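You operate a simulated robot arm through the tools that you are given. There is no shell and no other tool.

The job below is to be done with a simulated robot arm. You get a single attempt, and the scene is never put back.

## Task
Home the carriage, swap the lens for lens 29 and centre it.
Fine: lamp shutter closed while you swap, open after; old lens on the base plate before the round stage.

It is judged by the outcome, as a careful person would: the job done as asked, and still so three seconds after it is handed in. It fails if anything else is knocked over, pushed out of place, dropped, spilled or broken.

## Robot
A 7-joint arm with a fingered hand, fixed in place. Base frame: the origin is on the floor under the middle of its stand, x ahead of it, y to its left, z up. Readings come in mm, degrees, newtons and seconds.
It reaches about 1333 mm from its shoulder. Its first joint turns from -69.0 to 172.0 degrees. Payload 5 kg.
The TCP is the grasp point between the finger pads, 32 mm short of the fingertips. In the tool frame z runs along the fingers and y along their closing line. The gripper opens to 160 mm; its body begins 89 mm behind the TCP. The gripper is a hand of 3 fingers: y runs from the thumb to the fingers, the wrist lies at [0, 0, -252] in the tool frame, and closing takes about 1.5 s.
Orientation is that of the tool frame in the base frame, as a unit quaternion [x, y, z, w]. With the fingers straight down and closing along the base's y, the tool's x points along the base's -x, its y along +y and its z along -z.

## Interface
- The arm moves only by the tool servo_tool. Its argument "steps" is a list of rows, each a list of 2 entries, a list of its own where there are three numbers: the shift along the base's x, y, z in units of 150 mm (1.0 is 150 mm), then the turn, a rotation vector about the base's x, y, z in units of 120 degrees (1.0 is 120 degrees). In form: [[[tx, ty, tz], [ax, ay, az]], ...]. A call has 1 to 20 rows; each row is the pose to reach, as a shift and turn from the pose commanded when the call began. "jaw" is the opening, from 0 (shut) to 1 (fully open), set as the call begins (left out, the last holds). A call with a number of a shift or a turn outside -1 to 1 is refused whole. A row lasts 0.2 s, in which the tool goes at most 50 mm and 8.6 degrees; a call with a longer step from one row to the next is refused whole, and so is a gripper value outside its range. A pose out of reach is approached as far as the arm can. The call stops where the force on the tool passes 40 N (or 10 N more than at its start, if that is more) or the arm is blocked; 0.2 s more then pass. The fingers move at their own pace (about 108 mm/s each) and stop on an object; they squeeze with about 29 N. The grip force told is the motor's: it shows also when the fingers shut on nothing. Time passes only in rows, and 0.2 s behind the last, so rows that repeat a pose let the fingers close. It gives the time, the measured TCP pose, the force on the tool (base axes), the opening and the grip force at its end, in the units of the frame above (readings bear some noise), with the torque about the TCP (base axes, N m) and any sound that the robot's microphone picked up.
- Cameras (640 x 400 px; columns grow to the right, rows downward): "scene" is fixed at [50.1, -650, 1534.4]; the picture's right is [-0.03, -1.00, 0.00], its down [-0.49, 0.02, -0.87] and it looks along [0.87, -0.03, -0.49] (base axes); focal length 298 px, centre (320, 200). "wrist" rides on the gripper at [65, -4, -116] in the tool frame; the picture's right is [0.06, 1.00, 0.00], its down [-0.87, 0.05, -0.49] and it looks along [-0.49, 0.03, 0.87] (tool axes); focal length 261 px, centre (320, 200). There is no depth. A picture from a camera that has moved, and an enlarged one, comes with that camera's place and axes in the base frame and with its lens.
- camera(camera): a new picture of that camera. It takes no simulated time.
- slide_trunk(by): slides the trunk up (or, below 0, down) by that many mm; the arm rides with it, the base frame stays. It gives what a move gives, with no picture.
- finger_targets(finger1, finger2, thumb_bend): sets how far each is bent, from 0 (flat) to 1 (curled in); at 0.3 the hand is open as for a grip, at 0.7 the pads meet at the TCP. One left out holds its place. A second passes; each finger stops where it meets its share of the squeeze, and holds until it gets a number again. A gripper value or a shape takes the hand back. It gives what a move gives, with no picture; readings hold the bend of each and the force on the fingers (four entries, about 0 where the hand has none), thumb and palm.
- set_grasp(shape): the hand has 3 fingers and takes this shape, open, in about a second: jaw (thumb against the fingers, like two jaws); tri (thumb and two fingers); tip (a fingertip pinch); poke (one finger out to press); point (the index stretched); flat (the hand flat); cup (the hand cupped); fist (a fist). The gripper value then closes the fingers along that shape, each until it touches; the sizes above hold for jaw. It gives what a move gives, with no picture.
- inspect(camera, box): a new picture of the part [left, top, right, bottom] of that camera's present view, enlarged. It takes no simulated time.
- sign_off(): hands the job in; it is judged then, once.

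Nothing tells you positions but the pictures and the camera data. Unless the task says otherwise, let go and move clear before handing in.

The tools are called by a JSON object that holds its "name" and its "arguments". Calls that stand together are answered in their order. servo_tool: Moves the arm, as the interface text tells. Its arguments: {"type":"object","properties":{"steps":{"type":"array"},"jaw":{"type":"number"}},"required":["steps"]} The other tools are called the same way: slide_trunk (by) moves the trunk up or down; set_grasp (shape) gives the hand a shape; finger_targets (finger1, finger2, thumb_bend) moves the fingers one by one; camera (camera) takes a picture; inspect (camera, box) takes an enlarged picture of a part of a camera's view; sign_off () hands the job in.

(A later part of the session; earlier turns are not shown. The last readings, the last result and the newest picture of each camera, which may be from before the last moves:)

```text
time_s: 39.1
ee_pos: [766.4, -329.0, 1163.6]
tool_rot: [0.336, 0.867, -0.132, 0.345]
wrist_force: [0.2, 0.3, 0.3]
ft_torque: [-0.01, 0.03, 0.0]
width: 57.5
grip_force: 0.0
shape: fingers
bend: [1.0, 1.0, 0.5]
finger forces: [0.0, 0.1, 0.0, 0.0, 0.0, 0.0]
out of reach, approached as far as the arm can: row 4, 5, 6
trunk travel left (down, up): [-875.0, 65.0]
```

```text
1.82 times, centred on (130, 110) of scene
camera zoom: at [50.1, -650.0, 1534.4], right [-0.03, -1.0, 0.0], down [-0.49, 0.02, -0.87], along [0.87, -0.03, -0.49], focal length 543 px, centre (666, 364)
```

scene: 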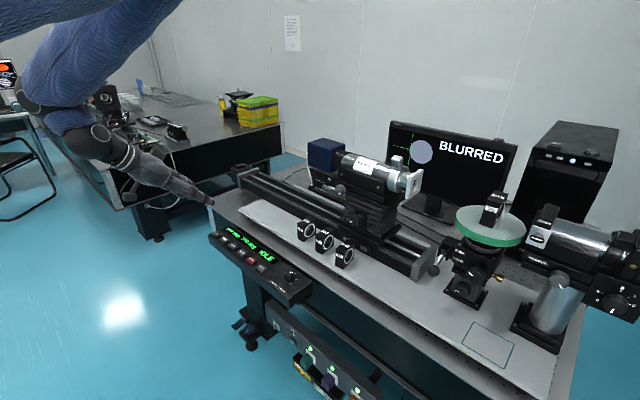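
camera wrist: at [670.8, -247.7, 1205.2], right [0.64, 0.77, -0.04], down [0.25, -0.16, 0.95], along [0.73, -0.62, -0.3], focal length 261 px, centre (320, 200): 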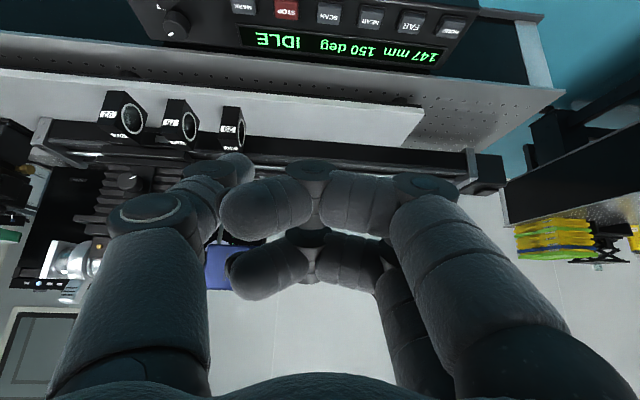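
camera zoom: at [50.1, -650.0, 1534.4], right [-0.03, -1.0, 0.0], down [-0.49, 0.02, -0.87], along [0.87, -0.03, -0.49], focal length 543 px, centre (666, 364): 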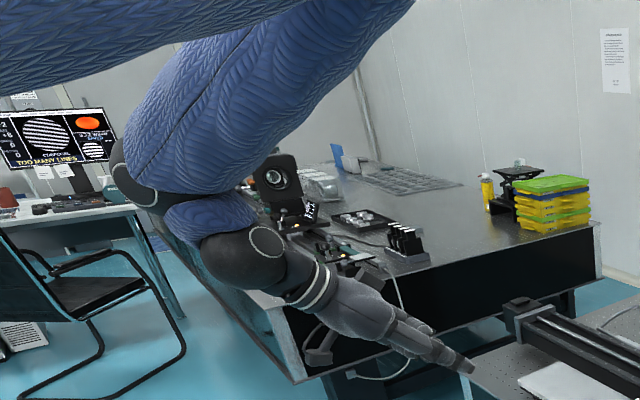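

The arm has its elbow swung out to the right, so joint 1 is working against its -69° limit. I'll lift the hand and carry it to the right while watching the elbow, so the elbow can roll over the top.

{"name": "servo_tool", "arguments": {"steps": [[[-0.1, -0.1, 0.25], [0, 0, 0]], [[-0.2, -0.2, 0.5], [0, 0, 0]], [[-0.3, -0.3, 0.75], [0, 0, 0]], [[-0.4, -0.4, 1.0], [0, 0, 0]]]}}

{"name": "servo_tool", "arguments": {"steps": [[[-0.1, -0.2, 0.2], [0, 0, 0]], [[-0.2, -0.4, 0.4], [0, 0, 0]], [[-0.3, -0.6, 0.6], [0, 0, 0]], [[-0.4, -0.8, 0.8], [0, 0, 0]]]}}

{"name": "camera", "arguments": {"camera": "scene"}}

{"name": "camera", "arguments": {"camera": "wrist"}}

```text
time_s: 40.1
ee_pos: [696.2, -394.3, 1318.5]
tool_rot: [0.34, 0.859, -0.151, 0.352]
wrist_force: [-0.8, 0.3, 0.0]
ft_torque: [0.07, -0.03, 0.04]
width: 57.4
grip_force: 0.2
shape: fingers
bend: [1.0, 1.0, 0.5]
finger forces: [0.1, 0.1, 0.0, 0.1, 0.1, 0.0]
out of reach, approached as far as the arm can: row 1
trunk travel left (down, up): [-875.0, 65.0]
```

```text
time_s: 41.1
ee_pos: [639.2, -513.6, 1439.4]
tool_rot: [0.34, 0.858, -0.151, 0.353]
wrist_force: [-1.3, -0.8, 0.3]
ft_torque: [0.03, -0.07, 0.1]
width: 57.4
grip_force: 0.1
shape: fingers
bend: [1.0, 1.0, 0.5]
finger forces: [0.1, 0.0, 0.0, 0.1, 0.0, 0.0]
trunk travel left (down, up): [-875.0, 65.0]
```

```text
taken
```

scene: 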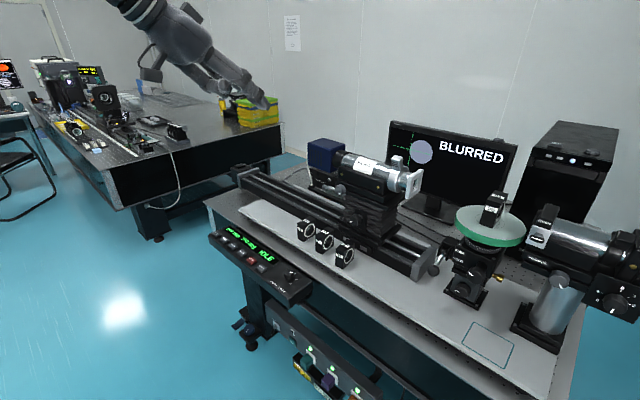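

```text
taken
camera wrist: at [544.6, -427.6, 1475.7], right [0.66, 0.75, -0.06], down [0.24, -0.13, 0.96], along [0.71, -0.65, -0.27], focal length 261 px, centre (320, 200)
```

wrist: 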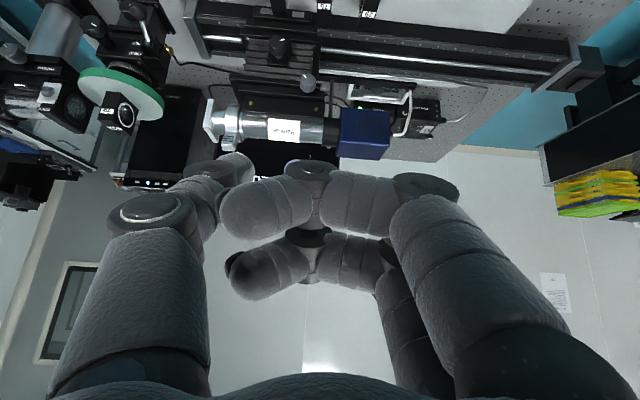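

This pose is reached cleanly with the elbow up, and the stage, shutter and rail are all in the wrist view. I'll keep moving right towards the stage at this height.

{"name": "servo_tool", "arguments": {"steps": [[[-0.1, -0.25, 0], [0, 0, 0]], [[-0.2, -0.5, 0], [0, 0, 0]], [[-0.3, -0.75, 0], [0, 0, 0]], [[-0.4, -1.0, 0], [0, 0, 0]]]}}

{"name": "servo_tool", "arguments": {"steps": [[[-0.1, -0.25, 0], [0, 0, 0]], [[-0.2, -0.5, 0], [0, 0, 0]], [[-0.3, -0.75, 0], [0, 0, 0]], [[-0.4, -1.0, 0], [0, 0, 0]]]}}

{"name": "camera", "arguments": {"camera": "scene"}}

{"name": "camera", "arguments": {"camera": "wrist"}}

```text
time_s: 42.1
ee_pos: [581.8, -664.7, 1438.2]
tool_rot: [0.341, 0.859, -0.15, 0.351]
wrist_force: [-0.5, -0.6, -0.7]
ft_torque: [0.02, -0.05, 0.04]
width: 57.3
grip_force: 0.0
shape: fingers
bend: [1.0, 1.0, 0.5]
finger forces: [0.0, 0.1, 0.1, 0.0, 0.1, 0.0]
trunk travel left (down, up): [-875.0, 65.0]
```

```text
time_s: 43.1
ee_pos: [520.7, -811.5, 1434.0]
tool_rot: [0.341, 0.859, -0.151, 0.351]
wrist_force: [-0.6, -1.3, -0.7]
ft_torque: [0.04, -0.13, 0.09]
width: 57.4
grip_force: 0.0
shape: fingers
bend: [1.0, 1.0, 0.5]
finger forces: [0.0, 0.0, 0.0, 0.0, 0.0, 0.1]
trunk travel left (down, up): [-875.0, 65.0]
```

```text
taken
```

scene: 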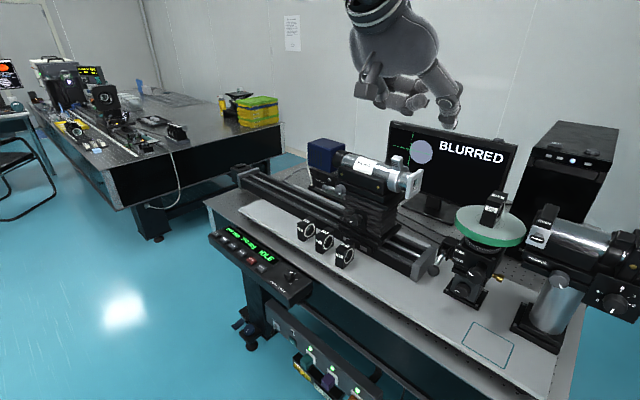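

```text
taken
camera wrist: at [426.0, -726.0, 1471.0], right [0.66, 0.75, -0.06], down [0.24, -0.13, 0.96], along [0.71, -0.65, -0.27], focal length 261 px, centre (320, 200)
```

wrist: 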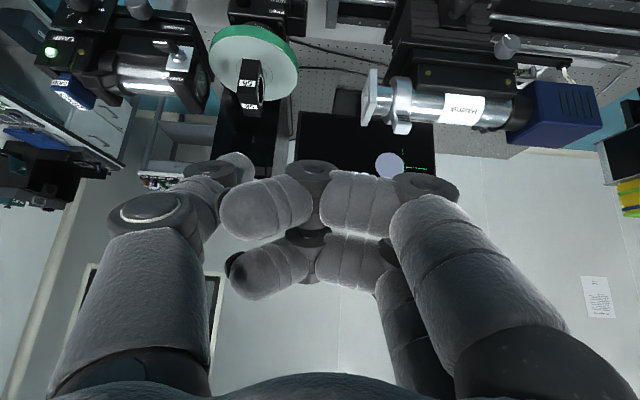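

I can triangulate from here. I'll enlarge the stage and the lamp shutter in the wrist view.

{"name": "inspect", "arguments": {"camera": "wrist", "box": [200, 10, 310, 130]}}

{"name": "inspect", "arguments": {"camera": "wrist", "box": [30, 10, 220, 130]}}

{"name": "inspect", "arguments": {"camera": "wrist", "box": [340, 40, 520, 160]}}

```text
3.33 times, centred on (255, 70) of wrist
camera zoom: at [426.0, -726.0, 1471.0], right [0.66, 0.75, -0.06], down [0.24, -0.13, 0.96], along [0.71, -0.65, -0.27], focal length 869 px, centre (537, 633)
```

zoom: 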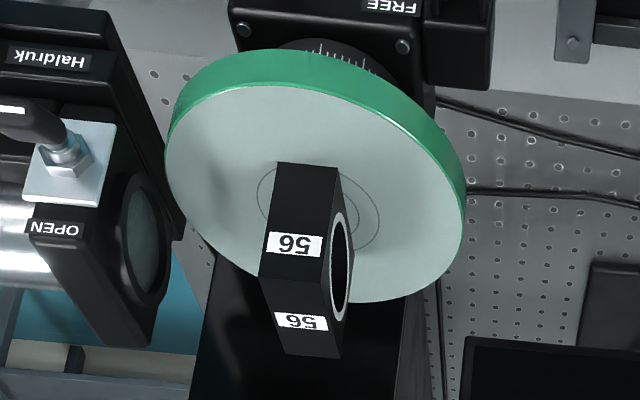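

```text
3.33 times, centred on (125, 70) of wrist
camera zoom: at [426.0, -726.0, 1471.0], right [0.66, 0.75, -0.06], down [0.24, -0.13, 0.96], along [0.71, -0.65, -0.27], focal length 869 px, centre (970, 633)
```

zoom: 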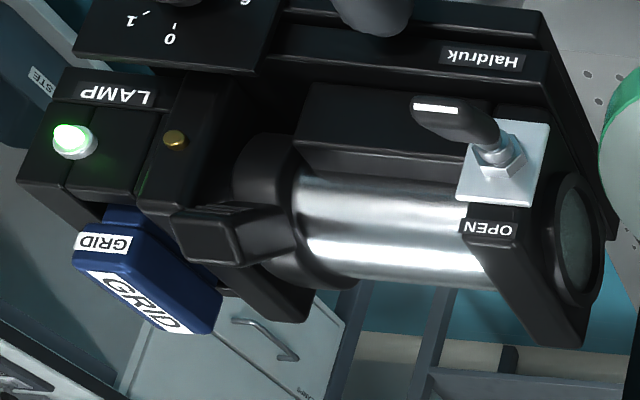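

```text
3.33 times, centred on (430, 100) of wrist
camera zoom: at [426.0, -726.0, 1471.0], right [0.66, 0.75, -0.06], down [0.24, -0.13, 0.96], along [0.71, -0.65, -0.27], focal length 869 px, centre (-47, 533)
```

zoom: 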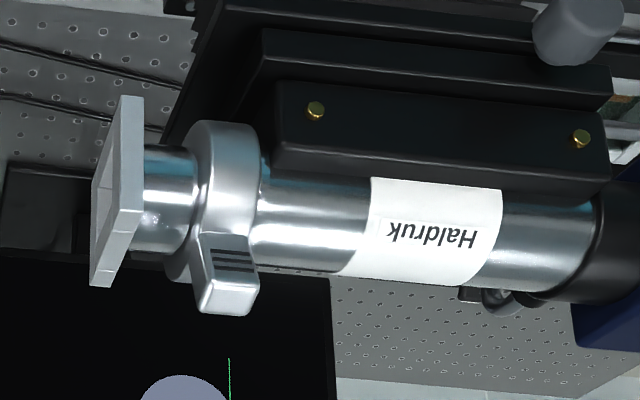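

Triangulation gives:

| Item | Position |
|---|---|
| Shutter toggle tip | about (477,-1060,1207), pointing up at OPEN |
| Toggle base | about (512,-1097,1187) |
| Lens 56, top centre | about (609,-1059,1223) |

Next I'll go for the HOME button with the elbow up and the hand tilted.

{"name": "servo_tool", "arguments": {"steps": [[[0.1, 0.25, 0], [0, 0, 0]], [[0.2, 0.5, 0], [0, 0, 0]], [[0.3, 0.75, 0], [0, 0, 0]], [[0.4, 1.0, 0], [0, 0, 0]]]}}

{"name": "servo_tool", "arguments": {"steps": [[[0.15, 0.25, 0], [0, 0, 0]], [[0.3, 0.5, 0], [0, 0, 0]], [[0.45, 0.75, 0], [0, 0, 0]], [[0.6, 1.0, 0], [0, 0, 0]]]}}

{"name": "servo_tool", "arguments": {"steps": [[[0.2, 0.2, -0.1], [0, 0, 0]], [[0.4, 0.4, -0.2], [0, 0, 0]], [[0.6, 0.6, -0.3], [0, 0, 0]], [[0.8, 0.8, -0.4], [0, 0, 0]]]}}

{"name": "camera", "arguments": {"camera": "scene"}}

{"name": "camera", "arguments": {"camera": "wrist"}}

```text
time_s: 44.1
ee_pos: [587.5, -658.3, 1439.4]
tool_rot: [0.34, 0.859, -0.152, 0.351]
wrist_force: [0.1, -0.1, 0.4]
ft_torque: [-0.02, 0.03, -0.02]
width: 57.4
grip_force: 0.1
shape: fingers
bend: [1.0, 1.0, 0.5]
finger forces: [0.0, 0.0, 0.1, 0.0, 0.0, 0.1]
trunk travel left (down, up): [-875.0, 65.0]
```

```text
time_s: 45.1
ee_pos: [678.3, -505.4, 1437.8]
tool_rot: [0.339, 0.86, -0.153, 0.35]
wrist_force: [1.5, 1.3, 0.6]
ft_torque: [-0.07, 0.07, -0.08]
width: 57.4
grip_force: 0.0
shape: fingers
bend: [1.0, 1.0, 0.5]
finger forces: [0.0, 0.0, 0.0, 0.0, 0.1, 0.1]
trunk travel left (down, up): [-875.0, 65.0]
```

```text
time_s: 46.1
ee_pos: [802.9, -387.4, 1376.3]
tool_rot: [0.339, 0.86, -0.152, 0.35]
wrist_force: [-0.1, 1.1, -0.5]
ft_torque: [-0.07, 0.08, -0.03]
width: 57.5
grip_force: 0.0
shape: fingers
bend: [1.0, 1.0, 0.5]
finger forces: [0.1, 0.0, 0.0, 0.0, 0.0, 0.1]
trunk travel left (down, up): [-875.0, 65.0]
```

```text
taken
```

scene: 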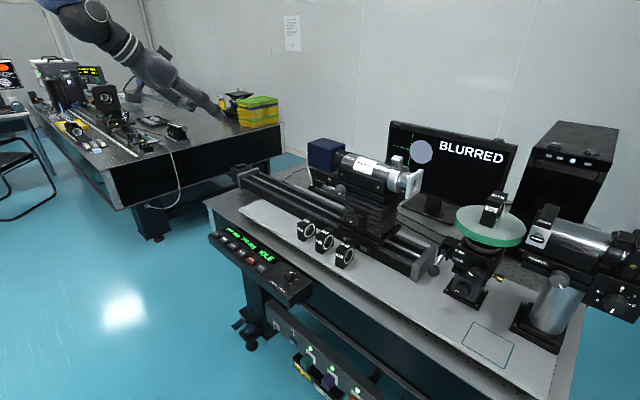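

```text
taken
camera wrist: at [709.9, -300.4, 1413.2], right [0.66, 0.75, -0.07], down [0.25, -0.13, 0.96], along [0.71, -0.65, -0.27], focal length 261 px, centre (320, 200)
```

wrist: 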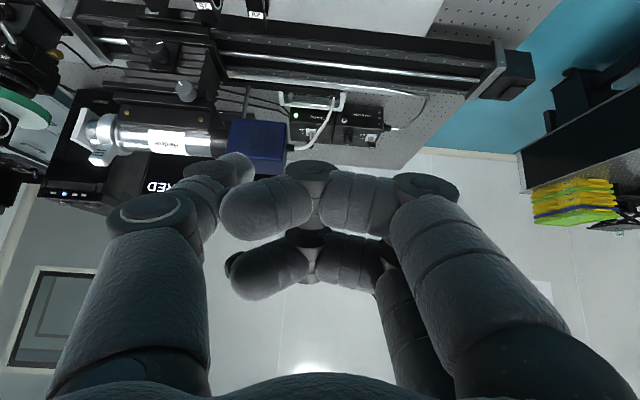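

All reached without trouble. I'll descend towards HOME in steps and check reach at each one.

{"name": "servo_tool", "arguments": {"steps": [[[0.12, 0.12, -0.25], [0, 0, 0]], [[0.24, 0.24, -0.5], [0, 0, 0]], [[0.36, 0.36, -0.75], [0, 0, 0]], [[0.48, 0.48, -1.0], [0, 0, 0]]]}}

{"name": "servo_tool", "arguments": {"steps": [[[0.12, 0.12, -0.25], [0, 0, 0]], [[0.24, 0.24, -0.5], [0, 0, 0]], [[0.36, 0.36, -0.75], [0, 0, 0]]]}}

{"name": "camera", "arguments": {"camera": "scene"}}

{"name": "camera", "arguments": {"camera": "wrist"}}

```text
time_s: 47.1
ee_pos: [867.4, -340.6, 1229.0]
tool_rot: [0.338, 0.862, -0.144, 0.35]
wrist_force: [0.5, 0.5, 0.0]
ft_torque: [-0.01, 0.01, 0.01]
width: 57.3
grip_force: 0.1
shape: fingers
bend: [1.0, 1.0, 0.5]
finger forces: [0.0, 0.0, 0.1, 0.0, 0.0, 0.0]
out of reach, approached as far as the arm can: row 3, 4
trunk travel left (down, up): [-875.0, 65.0]
```

```text
time_s: 47.9
ee_pos: [874.7, -368.5, 1180.3]
tool_rot: [0.338, 0.862, -0.143, 0.35]
wrist_force: [0.0, 0.3, 0.2]
ft_torque: [0.0, 0.0, 0.03]
width: 57.5
grip_force: 0.0
shape: fingers
bend: [1.0, 1.0, 0.5]
finger forces: [0.0, 0.0, 0.0, 0.0, 0.1, 0.0]
out of reach, approached as far as the arm can: row 1, 2, 3
trunk travel left (down, up): [-875.0, 65.0]
```

```text
taken
```

scene: 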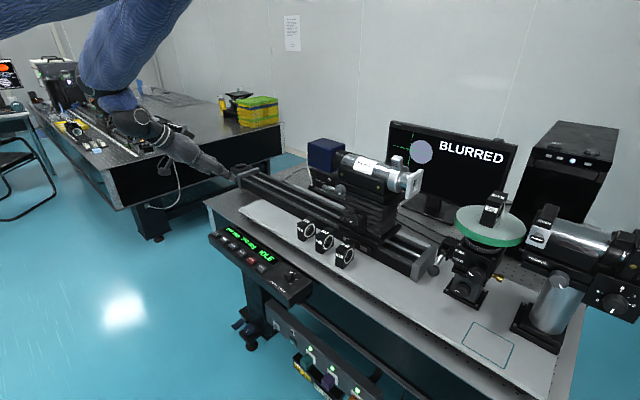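

```text
taken
camera wrist: at [779.7, -284.6, 1218.4], right [0.65, 0.76, -0.05], down [0.25, -0.14, 0.96], along [0.72, -0.63, -0.28], focal length 261 px, centre (320, 200)
```

wrist: 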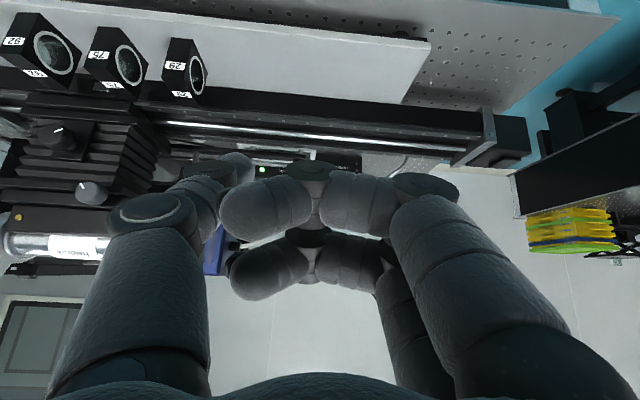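

The descent stopped again at about the same height relative to the trunk, so lowering the trunk slightly may be what's needed. I'll study the arm's shape first.

{"name": "inspect", "arguments": {"camera": "scene", "box": [0, 0, 260, 200]}}

```text
2.00 times, centred on (130, 100) of scene
camera zoom: at [50.1, -650.0, 1534.4], right [-0.03, -1.0, 0.0], down [-0.49, 0.02, -0.87], along [0.87, -0.03, -0.49], focal length 597 px, centre (700, 400)
```

zoom: 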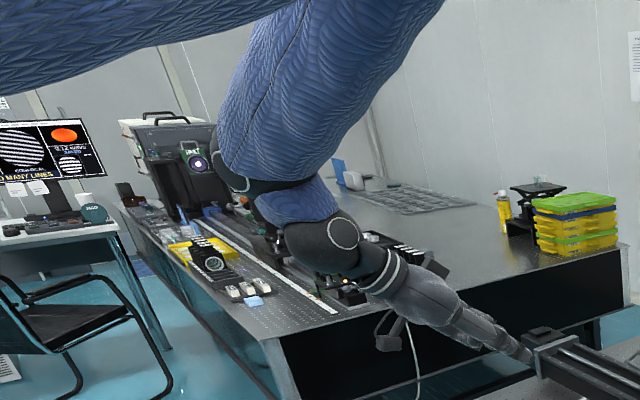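

It looks like the arm can't bring the wrist much below a fixed height relative to the trunk, so the trunk should come down about 380 mm for panel work. I'll go back up and away first, then lower it.

{"name": "servo_tool", "arguments": {"steps": [[[-0.15, 0.05, 0.28], [0, 0, 0]], [[-0.3, 0.1, 0.56], [0, 0, 0]], [[-0.45, 0.15, 0.84], [0, 0, 0]], [[-0.55, 0.2, 1.0], [0, 0, 0]]]}}

{"name": "servo_tool", "arguments": {"steps": [[[-0.1, 0, 0.25], [0, 0, 0]], [[-0.2, 0, 0.5], [0, 0, 0]]]}}

{"name": "slide_trunk", "arguments": {"by": -200}}

{"name": "camera", "arguments": {"camera": "scene"}}

{"name": "camera", "arguments": {"camera": "wrist"}}

```text
time_s: 48.9
ee_pos: [792.9, -344.9, 1329.3]
tool_rot: [0.339, 0.861, -0.147, 0.349]
wrist_force: [-1.0, 0.2, 0.5]
ft_torque: [0.03, -0.01, 0.0]
width: 57.4
grip_force: 0.1
shape: fingers
bend: [1.0, 1.0, 0.5]
finger forces: [0.1, 0.1, 0.1, 0.0, 0.0, 0.0]
out of reach, approached as far as the arm can: row 4
trunk travel left (down, up): [-875.0, 65.0]
```

```text
time_s: 49.5
ee_pos: [760.5, -348.3, 1406.8]
tool_rot: [0.34, 0.86, -0.147, 0.351]
wrist_force: [0.2, -0.2, -0.5]
ft_torque: [-0.03, -0.02, 0.0]
width: 57.8
grip_force: 0.1
shape: fingers
bend: [1.0, 1.0, 0.5]
finger forces: [0.0, 0.1, 0.0, 0.0, 0.0, 0.1]
trunk travel left (down, up): [-875.0, 65.0]
```

```text
time_s: 51.7
ee_pos: [763.5, -348.0, 1203.8]
tool_rot: [0.339, 0.861, -0.147, 0.35]
wrist_force: [0.2, -1.0, -0.3]
ft_torque: [0.01, 0.02, 0.02]
width: 57.6
grip_force: 0.1
shape: fingers
bend: [1.0, 1.0, 0.5]
finger forces: [0.0, 0.0, 0.1, 0.0, 0.0, 0.1]
trunk travel left (down, up): [-675.0, 265.0]
```

```text
taken
```

scene: 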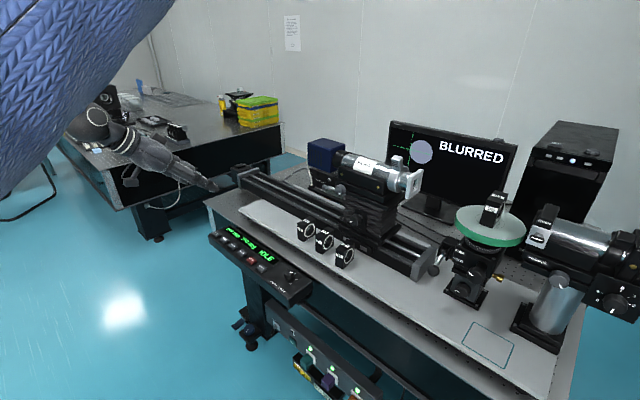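

```text
taken
camera wrist: at [669.2, -263.3, 1242.4], right [0.65, 0.76, -0.06], down [0.25, -0.14, 0.96], along [0.72, -0.64, -0.27], focal length 261 px, centre (320, 200)
```

wrist: 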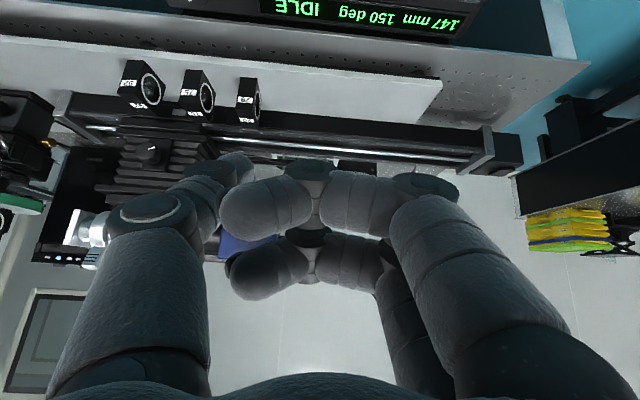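

The hand is clear of the panel and bench edge. I'll lower the trunk another 180 mm.

{"name": "slide_trunk", "arguments": {"by": -170}}

{"name": "servo_tool", "arguments": {"steps": [[[0.2, 0.1, 0], [0, 0, 0]], [[0.4, 0.2, 0], [0, 0, 0]], [[0.6, 0.3, 0], [0, 0, 0]], [[0.8, 0.4, 0], [0, 0, 0]]]}}

{"name": "camera", "arguments": {"camera": "wrist"}}

{"name": "camera", "arguments": {"camera": "scene"}}

```text
time_s: 53.6
ee_pos: [763.6, -348.1, 1035.2]
tool_rot: [0.339, 0.86, -0.148, 0.35]
wrist_force: [1.0, -0.5, 0.0]
ft_torque: [0.0, 0.02, 0.01]
width: 57.5
grip_force: 0.1
shape: fingers
bend: [1.0, 1.0, 0.5]
finger forces: [0.1, 0.0, 0.1, 0.0, 0.1, 0.1]
trunk travel left (down, up): [-505.0, 435.0]
```

```text
time_s: 54.6
ee_pos: [870.8, -337.9, 1026.8]
tool_rot: [0.333, 0.865, -0.13, 0.351]
wrist_force: [0.9, -0.1, -0.7]
ft_torque: [-0.01, 0.02, 0.01]
width: 57.7
grip_force: 0.0
shape: fingers
bend: [1.0, 1.0, 0.5]
finger forces: [0.1, 0.0, 0.1, 0.1, 0.0, 0.0]
out of reach, approached as far as the arm can: row 1, 2, 3, 4
trunk travel left (down, up): [-505.0, 435.0]
```

```text
taken
camera wrist: at [775.6, -255.8, 1066.5], right [0.63, 0.77, -0.03], down [0.24, -0.16, 0.96], along [0.73, -0.62, -0.29], focal length 261 px, centre (320, 200)
```

wrist: 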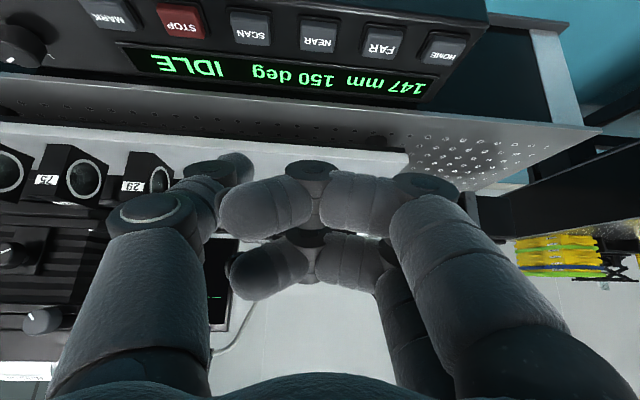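

```text
taken
```

scene: 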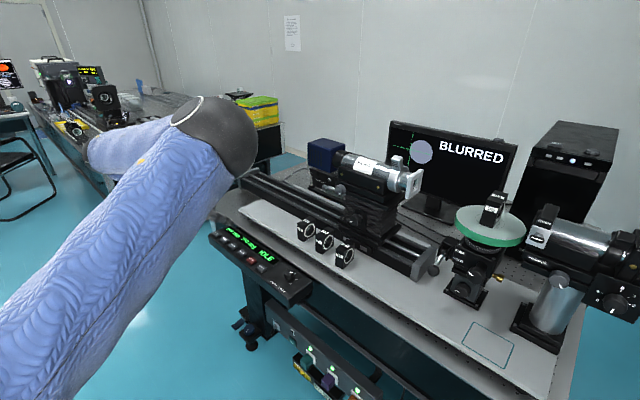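

Now the arm is visible: the elbow is out to the right and the forearm points left, so it's the wrist bend that limits a right-pointing hand. For the panel I'll turn the fingers leftward, in line with the forearm.

{"name": "servo_tool", "arguments": {"steps": [[[-0.1, 0, 0.1], [0, 0, 0.06]], [[-0.2, 0, 0.2], [0, 0, 0.12]], [[-0.3, 0, 0.3], [0, 0, 0.18]], [[-0.3, 0, 0.3], [0, 0, 0.24]], [[-0.3, 0, 0.3], [0, 0, 0.3]], [[-0.3, 0, 0.3], [0, 0, 0.36]], [[-0.3, 0, 0.3], [0, 0, 0.42]], [[-0.3, 0, 0.3], [0, 0, 0.48]]]}}

{"name": "camera", "arguments": {"camera": "wrist"}}

{"name": "camera", "arguments": {"camera": "scene"}}

```text
time_s: 56.4
ee_pos: [829.3, -340.9, 1072.0]
tool_rot: [-0.118, 0.918, 0.04, 0.378]
wrist_force: [0.0, -0.1, 0.2]
ft_torque: [0.01, 0.01, 0.02]
width: 57.6
grip_force: 0.0
shape: fingers
bend: [1.0, 1.0, 0.5]
finger forces: [0.0, 0.0, 0.1, 0.0, 0.1, 0.1]
trunk travel left (down, up): [-505.0, 435.0]
```

```text
taken
camera wrist: at [707.3, -375.9, 1109.3], right [-0.29, 0.96, -0.06], down [0.25, 0.13, 0.96], along [0.92, 0.26, -0.27], focal length 261 px, centre (320, 200)
```

wrist: 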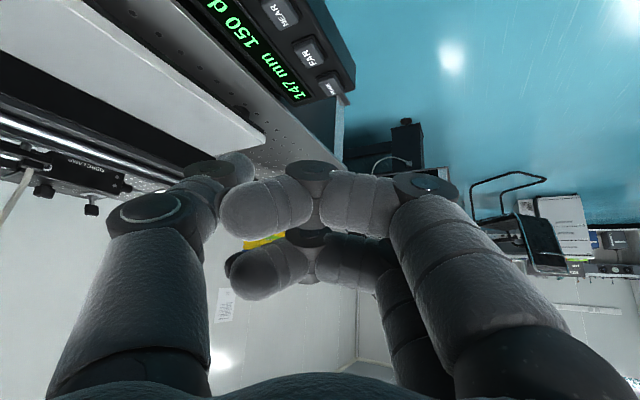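

```text
taken
```

scene: 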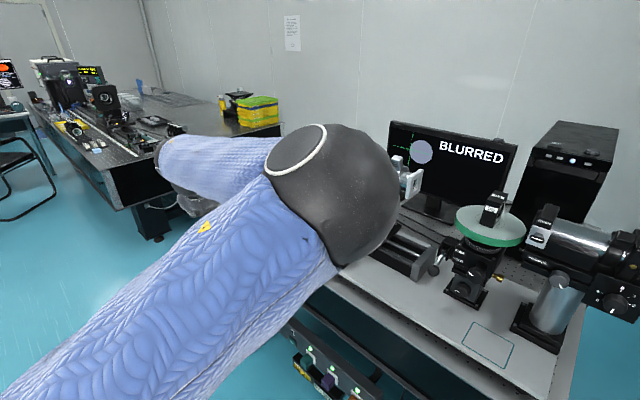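

The hand turned without any reach warning. The elbow is in front of the bench and clear of it. I'll move the thumb tip to about 60 mm above HOME.

{"name": "servo_tool", "arguments": {"steps": [[[0.18, 0.15, -0.1], [0, 0, 0]], [[0.36, 0.3, -0.25], [0, 0, 0]], [[0.54, 0.45, -0.45], [0, 0, 0]], [[0.717, 0.6, -0.65], [0, 0, 0]]]}}

{"name": "camera", "arguments": {"camera": "wrist"}}

{"name": "camera", "arguments": {"camera": "scene"}}

```text
time_s: 57.4
ee_pos: [938.0, -251.1, 975.6]
tool_rot: [-0.118, 0.918, 0.04, 0.377]
wrist_force: [0.2, -0.2, 0.6]
ft_torque: [0.01, 0.01, -0.04]
width: 57.6
grip_force: 0.1
shape: fingers
bend: [1.0, 1.0, 0.5]
finger forces: [0.1, 0.0, 0.0, 0.0, 0.0, 0.1]
trunk travel left (down, up): [-505.0, 435.0]
```

```text
taken
camera wrist: at [816.6, -285.2, 1012.8], right [-0.29, 0.96, -0.06], down [0.25, 0.13, 0.96], along [0.93, 0.26, -0.28], focal length 261 px, centre (320, 200)
```

wrist: 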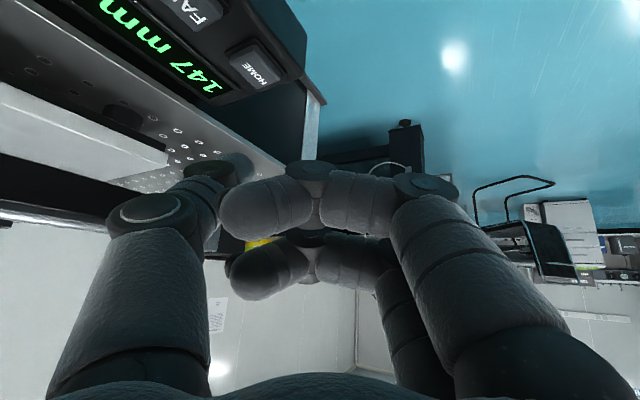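

```text
taken
```

scene: 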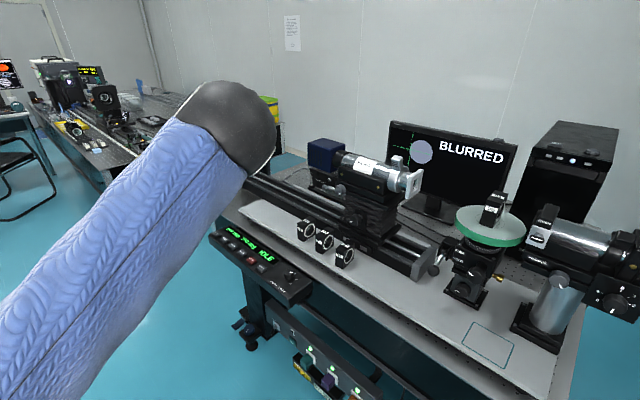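

HOME re-measures at (972,-292,880) and my thumb tip is directly over it. I'll lower most of the way and check.

{"name": "servo_tool", "arguments": {"steps": [[[0, 0, -0.13], [0, 0, 0]], [[0, 0, -0.26], [0, 0, 0]], [[-0.01, 0, -0.36], [0, 0, 0]]]}}

{"name": "inspect", "arguments": {"camera": "wrist", "box": [140, 0, 340, 210]}}

{"name": "inspect", "arguments": {"camera": "scene", "box": [190, 200, 300, 280]}}

```text
time_s: 58.2
ee_pos: [934.6, -251.2, 918.6]
tool_rot: [-0.117, 0.917, 0.04, 0.379]
wrist_force: [0.2, -0.1, -1.1]
ft_torque: [0.02, 0.02, 0.0]
width: 57.5
grip_force: 0.1
shape: fingers
bend: [1.0, 1.0, 0.5]
finger forces: [0.1, 0.0, 0.0, 0.1, 0.0, 0.0]
trunk travel left (down, up): [-505.0, 435.0]
```

```text
1.90 times, centred on (240, 105) of wrist
camera zoom: at [812.9, -285.0, 956.5], right [-0.29, 0.96, -0.06], down [0.25, 0.13, 0.96], along [0.93, 0.26, -0.27], focal length 496 px, centre (472, 381)
```

zoom: 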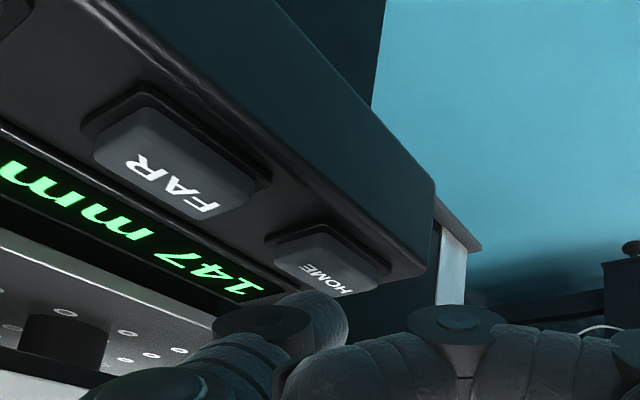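

```text
5.00 times, centred on (245, 240) of scene
camera zoom: at [50.1, -650.0, 1534.4], right [-0.03, -1.0, 0.0], down [-0.49, 0.02, -0.87], along [0.87, -0.03, -0.49], focal length 1492 px, centre (695, 0)
```

zoom: 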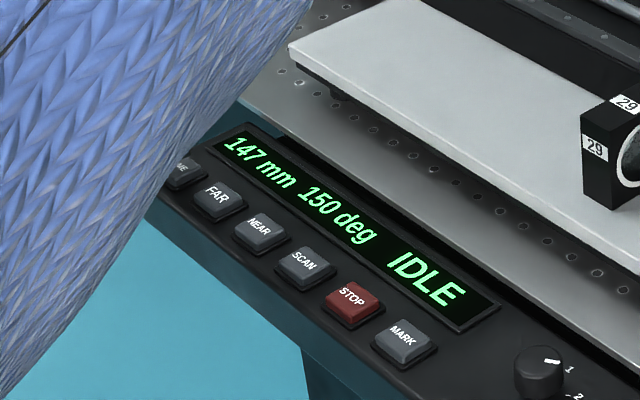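

The thumb tip is right above HOME with about 13 mm to go. I'll press gently in small steps.

{"name": "servo_tool", "arguments": {"steps": [[[0, 0, -0.03], [0, 0, 0]], [[0, 0, -0.06], [0, 0, 0]], [[0, 0, -0.09], [0, 0, 0]], [[0, 0, -0.11], [0, 0, 0]]]}}

{"name": "inspect", "arguments": {"camera": "scene", "box": [190, 200, 300, 280]}}

{"name": "inspect", "arguments": {"camera": "wrist", "box": [140, 0, 340, 210]}}

```text
time_s: 59.2
ee_pos: [935.2, -252.2, 904.5]
tool_rot: [-0.118, 0.917, 0.039, 0.379]
wrist_force: [-2.0, 0.4, 5.0]
ft_torque: [-0.21, -0.14, -0.13]
width: 57.4
grip_force: 2.3
shape: fingers
bend: [1.0, 1.0, 0.5]
finger forces: [0.1, 0.1, 0.0, 0.1, 4.5, 0.1]
trunk travel left (down, up): [-505.0, 435.0]
heard: click
```

```text
5.00 times, centred on (245, 240) of scene
camera zoom: at [50.1, -650.0, 1534.4], right [-0.03, -1.0, 0.0], down [-0.49, 0.02, -0.87], along [0.87, -0.03, -0.49], focal length 1492 px, centre (695, 0)
```

zoom: 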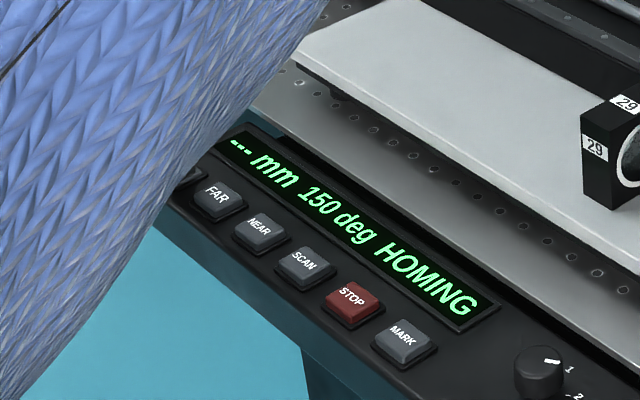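

```text
1.90 times, centred on (240, 105) of wrist
camera zoom: at [812.8, -285.8, 941.5], right [-0.29, 0.96, -0.06], down [0.25, 0.13, 0.96], along [0.93, 0.26, -0.27], focal length 496 px, centre (472, 381)
```

zoom: 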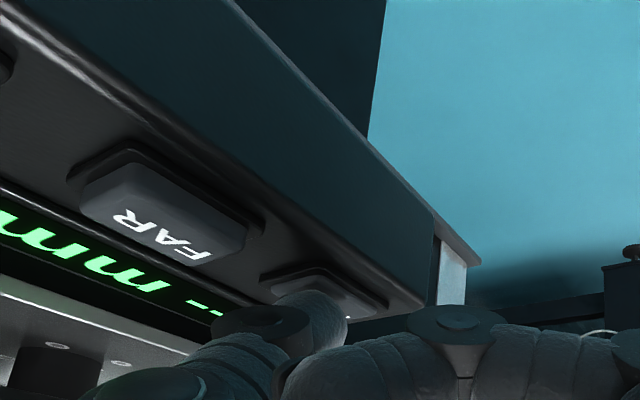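

The button clicked and the display shows "HOMING". I'll lift straight off and let the carriage run.

{"name": "servo_tool", "arguments": {"steps": [[[0, 0, 0.1], [0, 0, 0]], [[0, 0, 0.3], [0, 0, 0]], [[0, 0, 0.55], [0, 0, 0]], [[0, 0, 0.8], [0, 0, 0]], [[-0.05, 0, 1.0], [0, 0, 0]]]}}

{"name": "camera", "arguments": {"camera": "scene"}}

{"name": "camera", "arguments": {"camera": "wrist"}}

```text
time_s: 60.4
ee_pos: [922.9, -251.2, 1055.0]
tool_rot: [-0.117, 0.917, 0.039, 0.378]
wrist_force: [-0.3, 0.8, 0.3]
ft_torque: [0.01, 0.0, 0.02]
width: 57.7
grip_force: 0.1
shape: fingers
bend: [1.0, 1.0, 0.5]
finger forces: [0.0, 0.0, 0.1, 0.1, 0.0, 0.0]
trunk travel left (down, up): [-505.0, 435.0]
```

```text
taken
```

scene: 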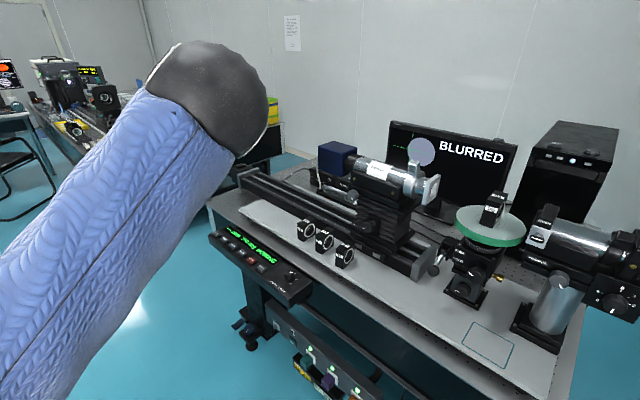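

```text
taken
camera wrist: at [800.7, -286.3, 1091.9], right [-0.29, 0.96, -0.06], down [0.25, 0.13, 0.96], along [0.93, 0.26, -0.27], focal length 261 px, centre (320, 200)
```

wrist: 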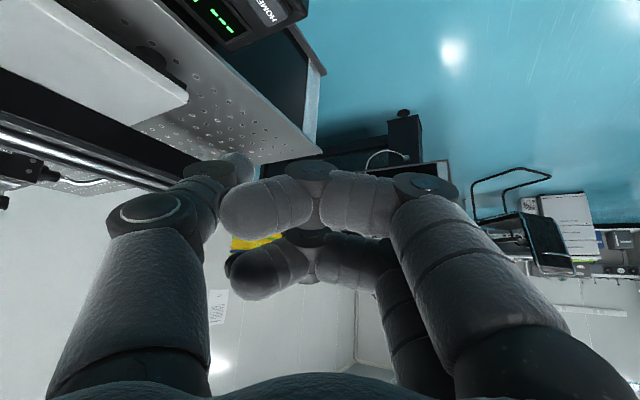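

The carriage is homing towards the stage end of the rail. I'll wait and watch it.

{"name": "servo_tool", "arguments": {"steps": [[[0, 0, 0], [0, 0, 0]], [[0, 0, 0], [0, 0, 0]], [[0, 0, 0], [0, 0, 0]], [[0, 0, 0], [0, 0, 0]], [[0, 0, 0], [0, 0, 0]]]}}

{"name": "camera", "arguments": {"camera": "scene"}}

```text
time_s: 61.6
ee_pos: [923.6, -251.5, 1053.9]
tool_rot: [-0.117, 0.917, 0.04, 0.379]
wrist_force: [-0.3, 0.0, 0.1]
ft_torque: [-0.01, 0.03, 0.01]
width: 57.5
grip_force: 0.0
shape: fingers
bend: [1.0, 1.0, 0.5]
finger forces: [0.0, 0.0, 0.1, 0.1, 0.0, 0.0]
trunk travel left (down, up): [-505.0, 435.0]
```

```text
taken
```

scene: 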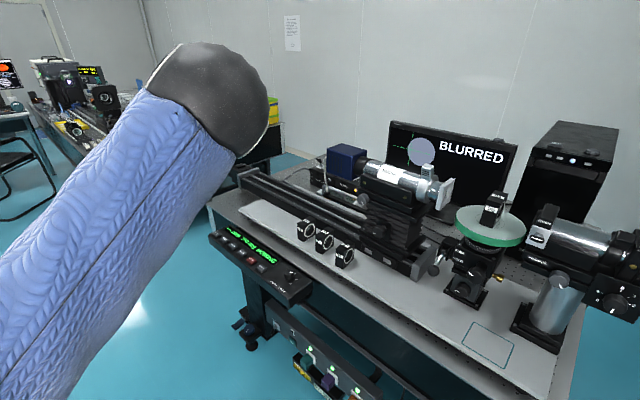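

{"name": "servo_tool", "arguments": {"steps": [[[0, 0, 0], [0, 0, 0]], [[0, 0, 0], [0, 0, 0]], [[0, 0, 0], [0, 0, 0]], [[0, 0, 0], [0, 0, 0]], [[0, 0, 0], [0, 0, 0]]]}}

{"name": "camera", "arguments": {"camera": "scene"}}

{"name": "inspect", "arguments": {"camera": "scene", "box": [200, 200, 320, 290]}}

```text
time_s: 62.8
ee_pos: [923.7, -251.9, 1053.4]
tool_rot: [-0.118, 0.917, 0.04, 0.379]
wrist_force: [0.0, 0.1, -0.3]
ft_torque: [-0.02, 0.03, -0.01]
width: 57.5
grip_force: 0.1
shape: fingers
bend: [1.0, 1.0, 0.5]
finger forces: [0.0, 0.1, 0.0, 0.0, 0.0, 0.1]
trunk travel left (down, up): [-505.0, 435.0]
```

```text
taken
```

scene: 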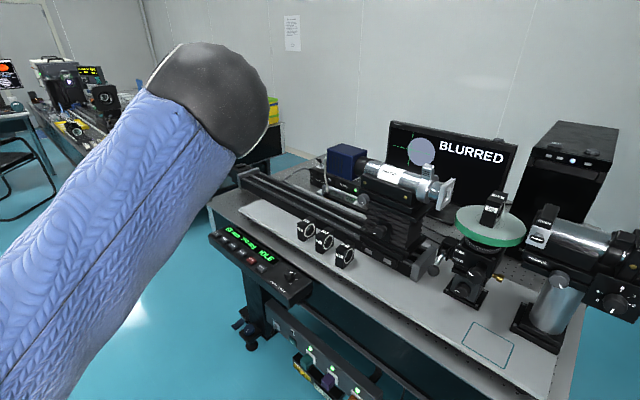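

```text
4.44 times, centred on (260, 245) of scene
camera zoom: at [50.1, -650.0, 1534.4], right [-0.03, -1.0, 0.0], down [-0.49, 0.02, -0.87], along [0.87, -0.03, -0.49], focal length 1326 px, centre (587, 0)
```

zoom: 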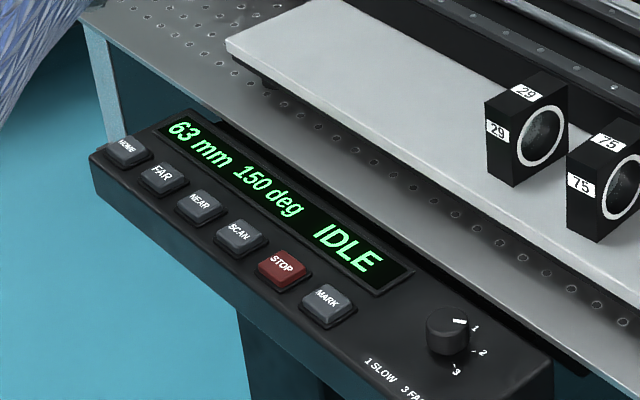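

The controller now reads "63 mm 150 deg IDLE". I'll check that the carriage really is at its end stop and hasn't hit something.

{"name": "inspect", "arguments": {"camera": "scene", "box": [320, 140, 480, 290]}}

{"name": "inspect", "arguments": {"camera": "scene", "box": [380, 110, 530, 200]}}

```text
2.67 times, centred on (400, 215) of scene
camera zoom: at [50.1, -650.0, 1534.4], right [-0.03, -1.0, 0.0], down [-0.49, 0.02, -0.87], along [0.87, -0.03, -0.49], focal length 796 px, centre (107, 160)
```

zoom: 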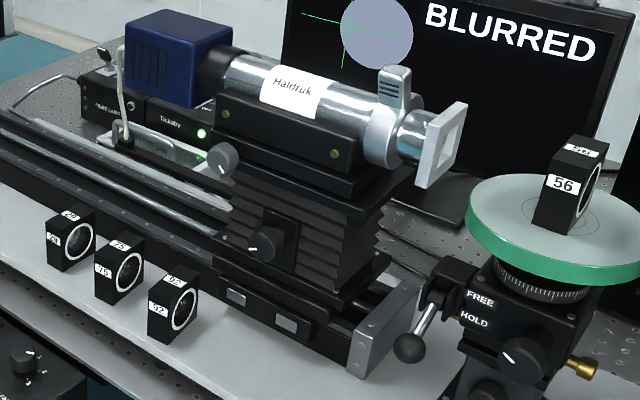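

```text
4.27 times, centred on (455, 155) of scene
camera zoom: at [50.1, -650.0, 1534.4], right [-0.03, -1.0, 0.0], down [-0.49, 0.02, -0.87], along [0.87, -0.03, -0.49], focal length 1273 px, centre (-256, 392)
```

zoom: 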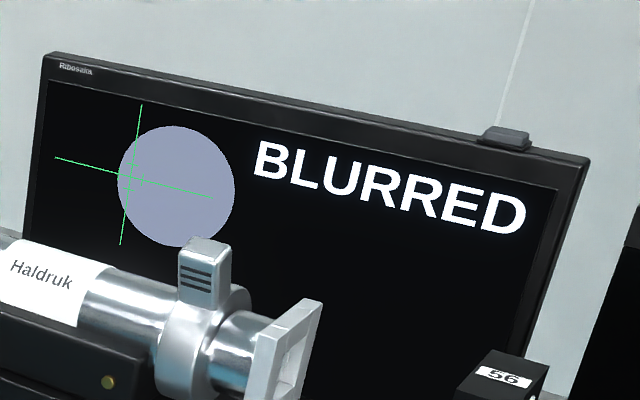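

The carriage sits near the rail's end bracket with a clear gap and a healthy IDLE, so it is homed. Next is the shutter, so I'll back away, raise the trunk and bring the elbow up for the right-hand side.

{"name": "servo_tool", "arguments": {"steps": [[[-0.2, -0.1, 0.1], [0, 0, 0]], [[-0.4, -0.25, 0.2], [0, 0, 0]], [[-0.6, -0.4, 0.3], [0, 0, 0]], [[-0.8, -0.55, 0.4], [0, 0, 0]]]}}

{"name": "slide_trunk", "arguments": {"by": 320}}

{"name": "servo_tool", "arguments": {"steps": [[[-0.15, -0.15, 0.1], [0, 0, -0.065]], [[-0.3, -0.3, 0.2], [0, 0, -0.13]], [[-0.45, -0.45, 0.2], [0, 0, -0.195]], [[-0.6, -0.6, 0.2], [0, 0, -0.26]], [[-0.75, -0.75, 0.2], [0, 0, -0.325]], [[-0.9, -0.9, 0.2], [0, 0, -0.39]], [[-0.9, -0.9, 0.2], [0, 0, -0.455]], [[-0.9, -0.9, 0.2], [0, 0, -0.52]]]}}

{"name": "camera", "arguments": {"camera": "scene"}}

{"name": "camera", "arguments": {"camera": "wrist"}}

```text
time_s: 63.8
ee_pos: [808.6, -333.7, 1113.7]
tool_rot: [-0.117, 0.918, 0.039, 0.378]
wrist_force: [0.1, 0.6, -0.5]
ft_torque: [0.02, -0.02, -0.02]
width: 57.4
grip_force: 0.1
shape: fingers
bend: [1.0, 1.0, 0.5]
finger forces: [0.0, 0.1, 0.1, 0.1, 0.0, 0.1]
trunk travel left (down, up): [-505.0, 435.0]
```

```text
time_s: 67.0
ee_pos: [808.4, -333.1, 1433.7]
tool_rot: [-0.117, 0.918, 0.04, 0.378]
wrist_force: [0.0, 0.3, 0.2]
ft_torque: [0.01, 0.01, -0.01]
width: 57.7
grip_force: 0.0
shape: fingers
bend: [1.0, 1.0, 0.5]
finger forces: [0.0, 0.1, 0.0, 0.0, 0.0, 0.0]
trunk travel left (down, up): [-825.0, 115.0]
```

```text
time_s: 68.8
ee_pos: [674.1, -469.0, 1462.5]
tool_rot: [0.376, 0.845, -0.162, 0.343]
wrist_force: [-0.1, -0.8, -0.8]
ft_torque: [-0.03, 0.0, -0.02]
width: 57.7
grip_force: 0.0
shape: fingers
bend: [1.0, 1.0, 0.5]
finger forces: [0.1, 0.0, 0.0, 0.0, 0.0, 0.0]
trunk travel left (down, up): [-825.0, 115.0]
```

```text
taken
```

scene: 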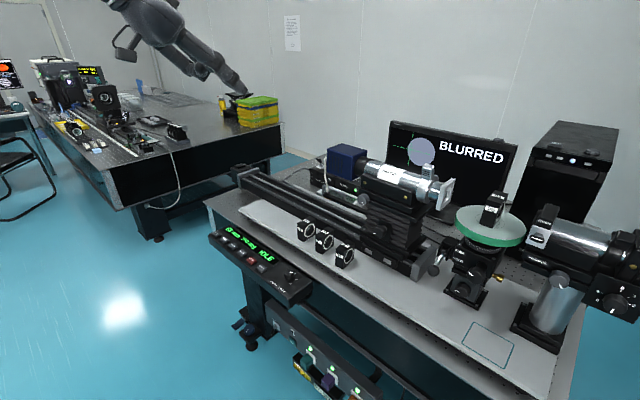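

```text
taken
camera wrist: at [587.5, -376.8, 1499.9], right [0.72, 0.7, -0.06], down [0.23, -0.16, 0.96], along [0.66, -0.7, -0.28], focal length 261 px, centre (320, 200)
```

wrist: 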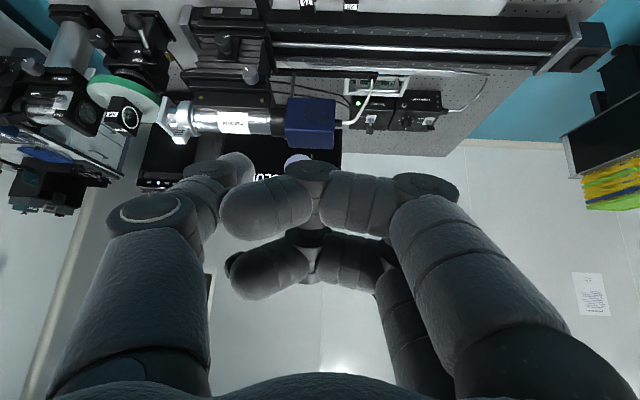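

From here I want the wrist camera on top of the hand for a better view of placements. I'll try rolling the hand about its own axis in two quarter turns.

{"name": "servo_tool", "arguments": {"steps": [[[0, 0, 0], [0.0312, -0.0363, -0.0485]], [[0, 0, 0], [0.0624, -0.0725, -0.0969]], [[0, 0, 0], [0.0937, -0.1088, -0.1454]], [[0, 0, 0], [0.1249, -0.1451, -0.1938]], [[0, 0, 0], [0.1561, -0.1814, -0.2423]], [[0, 0, 0], [0.1874, -0.2176, -0.2907]], [[0, 0, 0], [0.2186, -0.2539, -0.3392]], [[0, 0, 0], [0.2498, -0.2902, -0.3876]], [[0, 0, 0], [0.281, -0.3265, -0.4361]], [[0, 0, 0], [0.3123, -0.3627, -0.4845]], [[0, 0, 0], [0.3435, -0.399, -0.533]]]}}

```text
time_s: 71.2
ee_pos: [721.3, -595.3, 1520.1]
tool_rot: [0.852, 0.377, 0.123, 0.341]
wrist_force: [0.4, -0.5, -0.3]
ft_torque: [0.07, 0.0, 0.03]
width: 57.6
grip_force: 0.1
shape: fingers
bend: [1.0, 1.0, 0.5]
finger forces: [0.0, 0.1, 0.0, 0.0, 0.1, 0.1]
out of reach, approached as far as the arm can: row 8, 9, 10, 11
trunk travel left (down, up): [-825.0, 115.0]
```

That roll direction hits a limit. I'll go back and try the opposite direction.

{"name": "servo_tool", "arguments": {"steps": [[[-0.03, 0.08, -0.04], [-0.0311, 0.0325, 0.0491]], [[-0.06, 0.17, -0.08], [-0.0622, 0.065, 0.0982]], [[-0.09, 0.25, -0.12], [-0.0933, 0.0975, 0.1473]], [[-0.12, 0.34, -0.16], [-0.1244, 0.13, 0.1964]], [[-0.15, 0.42, -0.2], [-0.1555, 0.1625, 0.2455]], [[-0.19, 0.5, -0.24], [-0.1866, 0.195, 0.2946]], [[-0.22, 0.59, -0.27], [-0.2177, 0.2275, 0.3437]], [[-0.25, 0.67, -0.31], [-0.2488, 0.26, 0.3928]], [[-0.28, 0.76, -0.35], [-0.2799, 0.2925, 0.4419]], [[-0.31, 0.84, -0.39], [-0.311, 0.325, 0.491]]]}}

{"name": "camera", "arguments": {"camera": "scene"}}

```text
time_s: 73.4
ee_pos: [676.8, -469.0, 1466.4]
tool_rot: [0.409, 0.837, -0.125, 0.342]
wrist_force: [0.9, 0.2, -0.6]
ft_torque: [-0.01, -0.01, 0.03]
width: 57.6
grip_force: 0.0
shape: fingers
bend: [1.0, 1.0, 0.5]
finger forces: [0.0, 0.1, 0.0, 0.0, 0.1, 0.1]
trunk travel left (down, up): [-825.0, 115.0]
```

```text
taken
```

scene: 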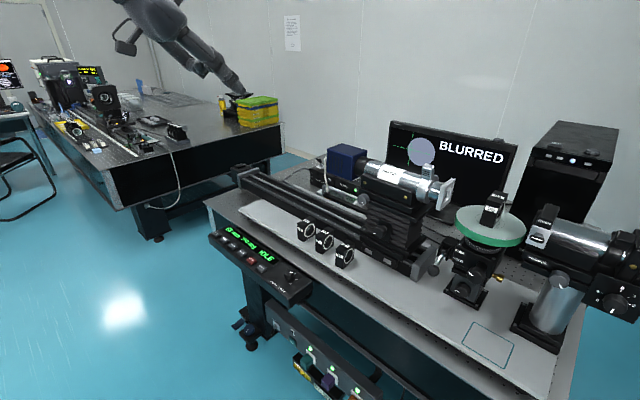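

{"name": "servo_tool", "arguments": {"steps": [[[0, 0, 0], [-0.032, 0.0333, 0.0502]], [[0, 0, 0], [-0.0641, 0.0667, 0.1004]], [[0, 0, 0], [-0.0961, 0.1, 0.1505]], [[0, 0, 0], [-0.1282, 0.1334, 0.2007]], [[0, 0, 0], [-0.1602, 0.1667, 0.2509]], [[0, 0, 0], [-0.1923, 0.2001, 0.3011]], [[0, 0, 0], [-0.2243, 0.2334, 0.3513]], [[0, 0, 0], [-0.2564, 0.2668, 0.4015]], [[0, 0, 0], [-0.2884, 0.3001, 0.4516]], [[0, 0, 0], [-0.3205, 0.3335, 0.5018]], [[0, 0, 0], [-0.3525, 0.3668, 0.552]]]}}

{"name": "camera", "arguments": {"camera": "wrist"}}

```text
time_s: 75.8
ee_pos: [676.4, -468.5, 1465.9]
tool_rot: [-0.302, 0.882, -0.329, 0.152]
wrist_force: [-0.2, -0.5, 0.2]
ft_torque: [-0.02, -0.02, 0.01]
width: 57.5
grip_force: 0.0
shape: fingers
bend: [1.0, 1.0, 0.5]
finger forces: [0.1, 0.1, 0.1, 0.0, 0.1, 0.0]
trunk travel left (down, up): [-825.0, 115.0]
```

```text
taken
camera wrist: at [575.0, -456.0, 1550.1], right [-0.48, 0.56, -0.68], down [0.41, 0.82, 0.39], along [0.77, -0.09, -0.63], focal length 261 px, centre (320, 200)
```

wrist: 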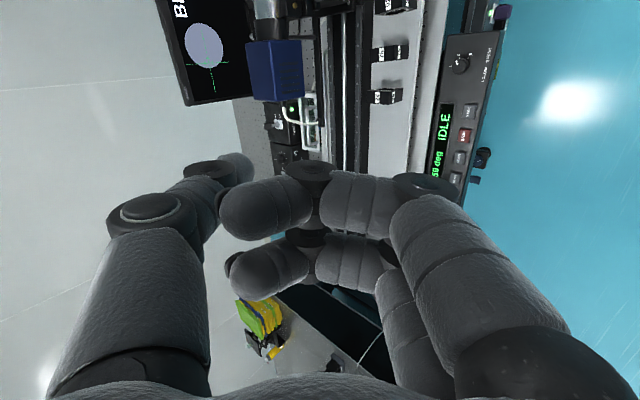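

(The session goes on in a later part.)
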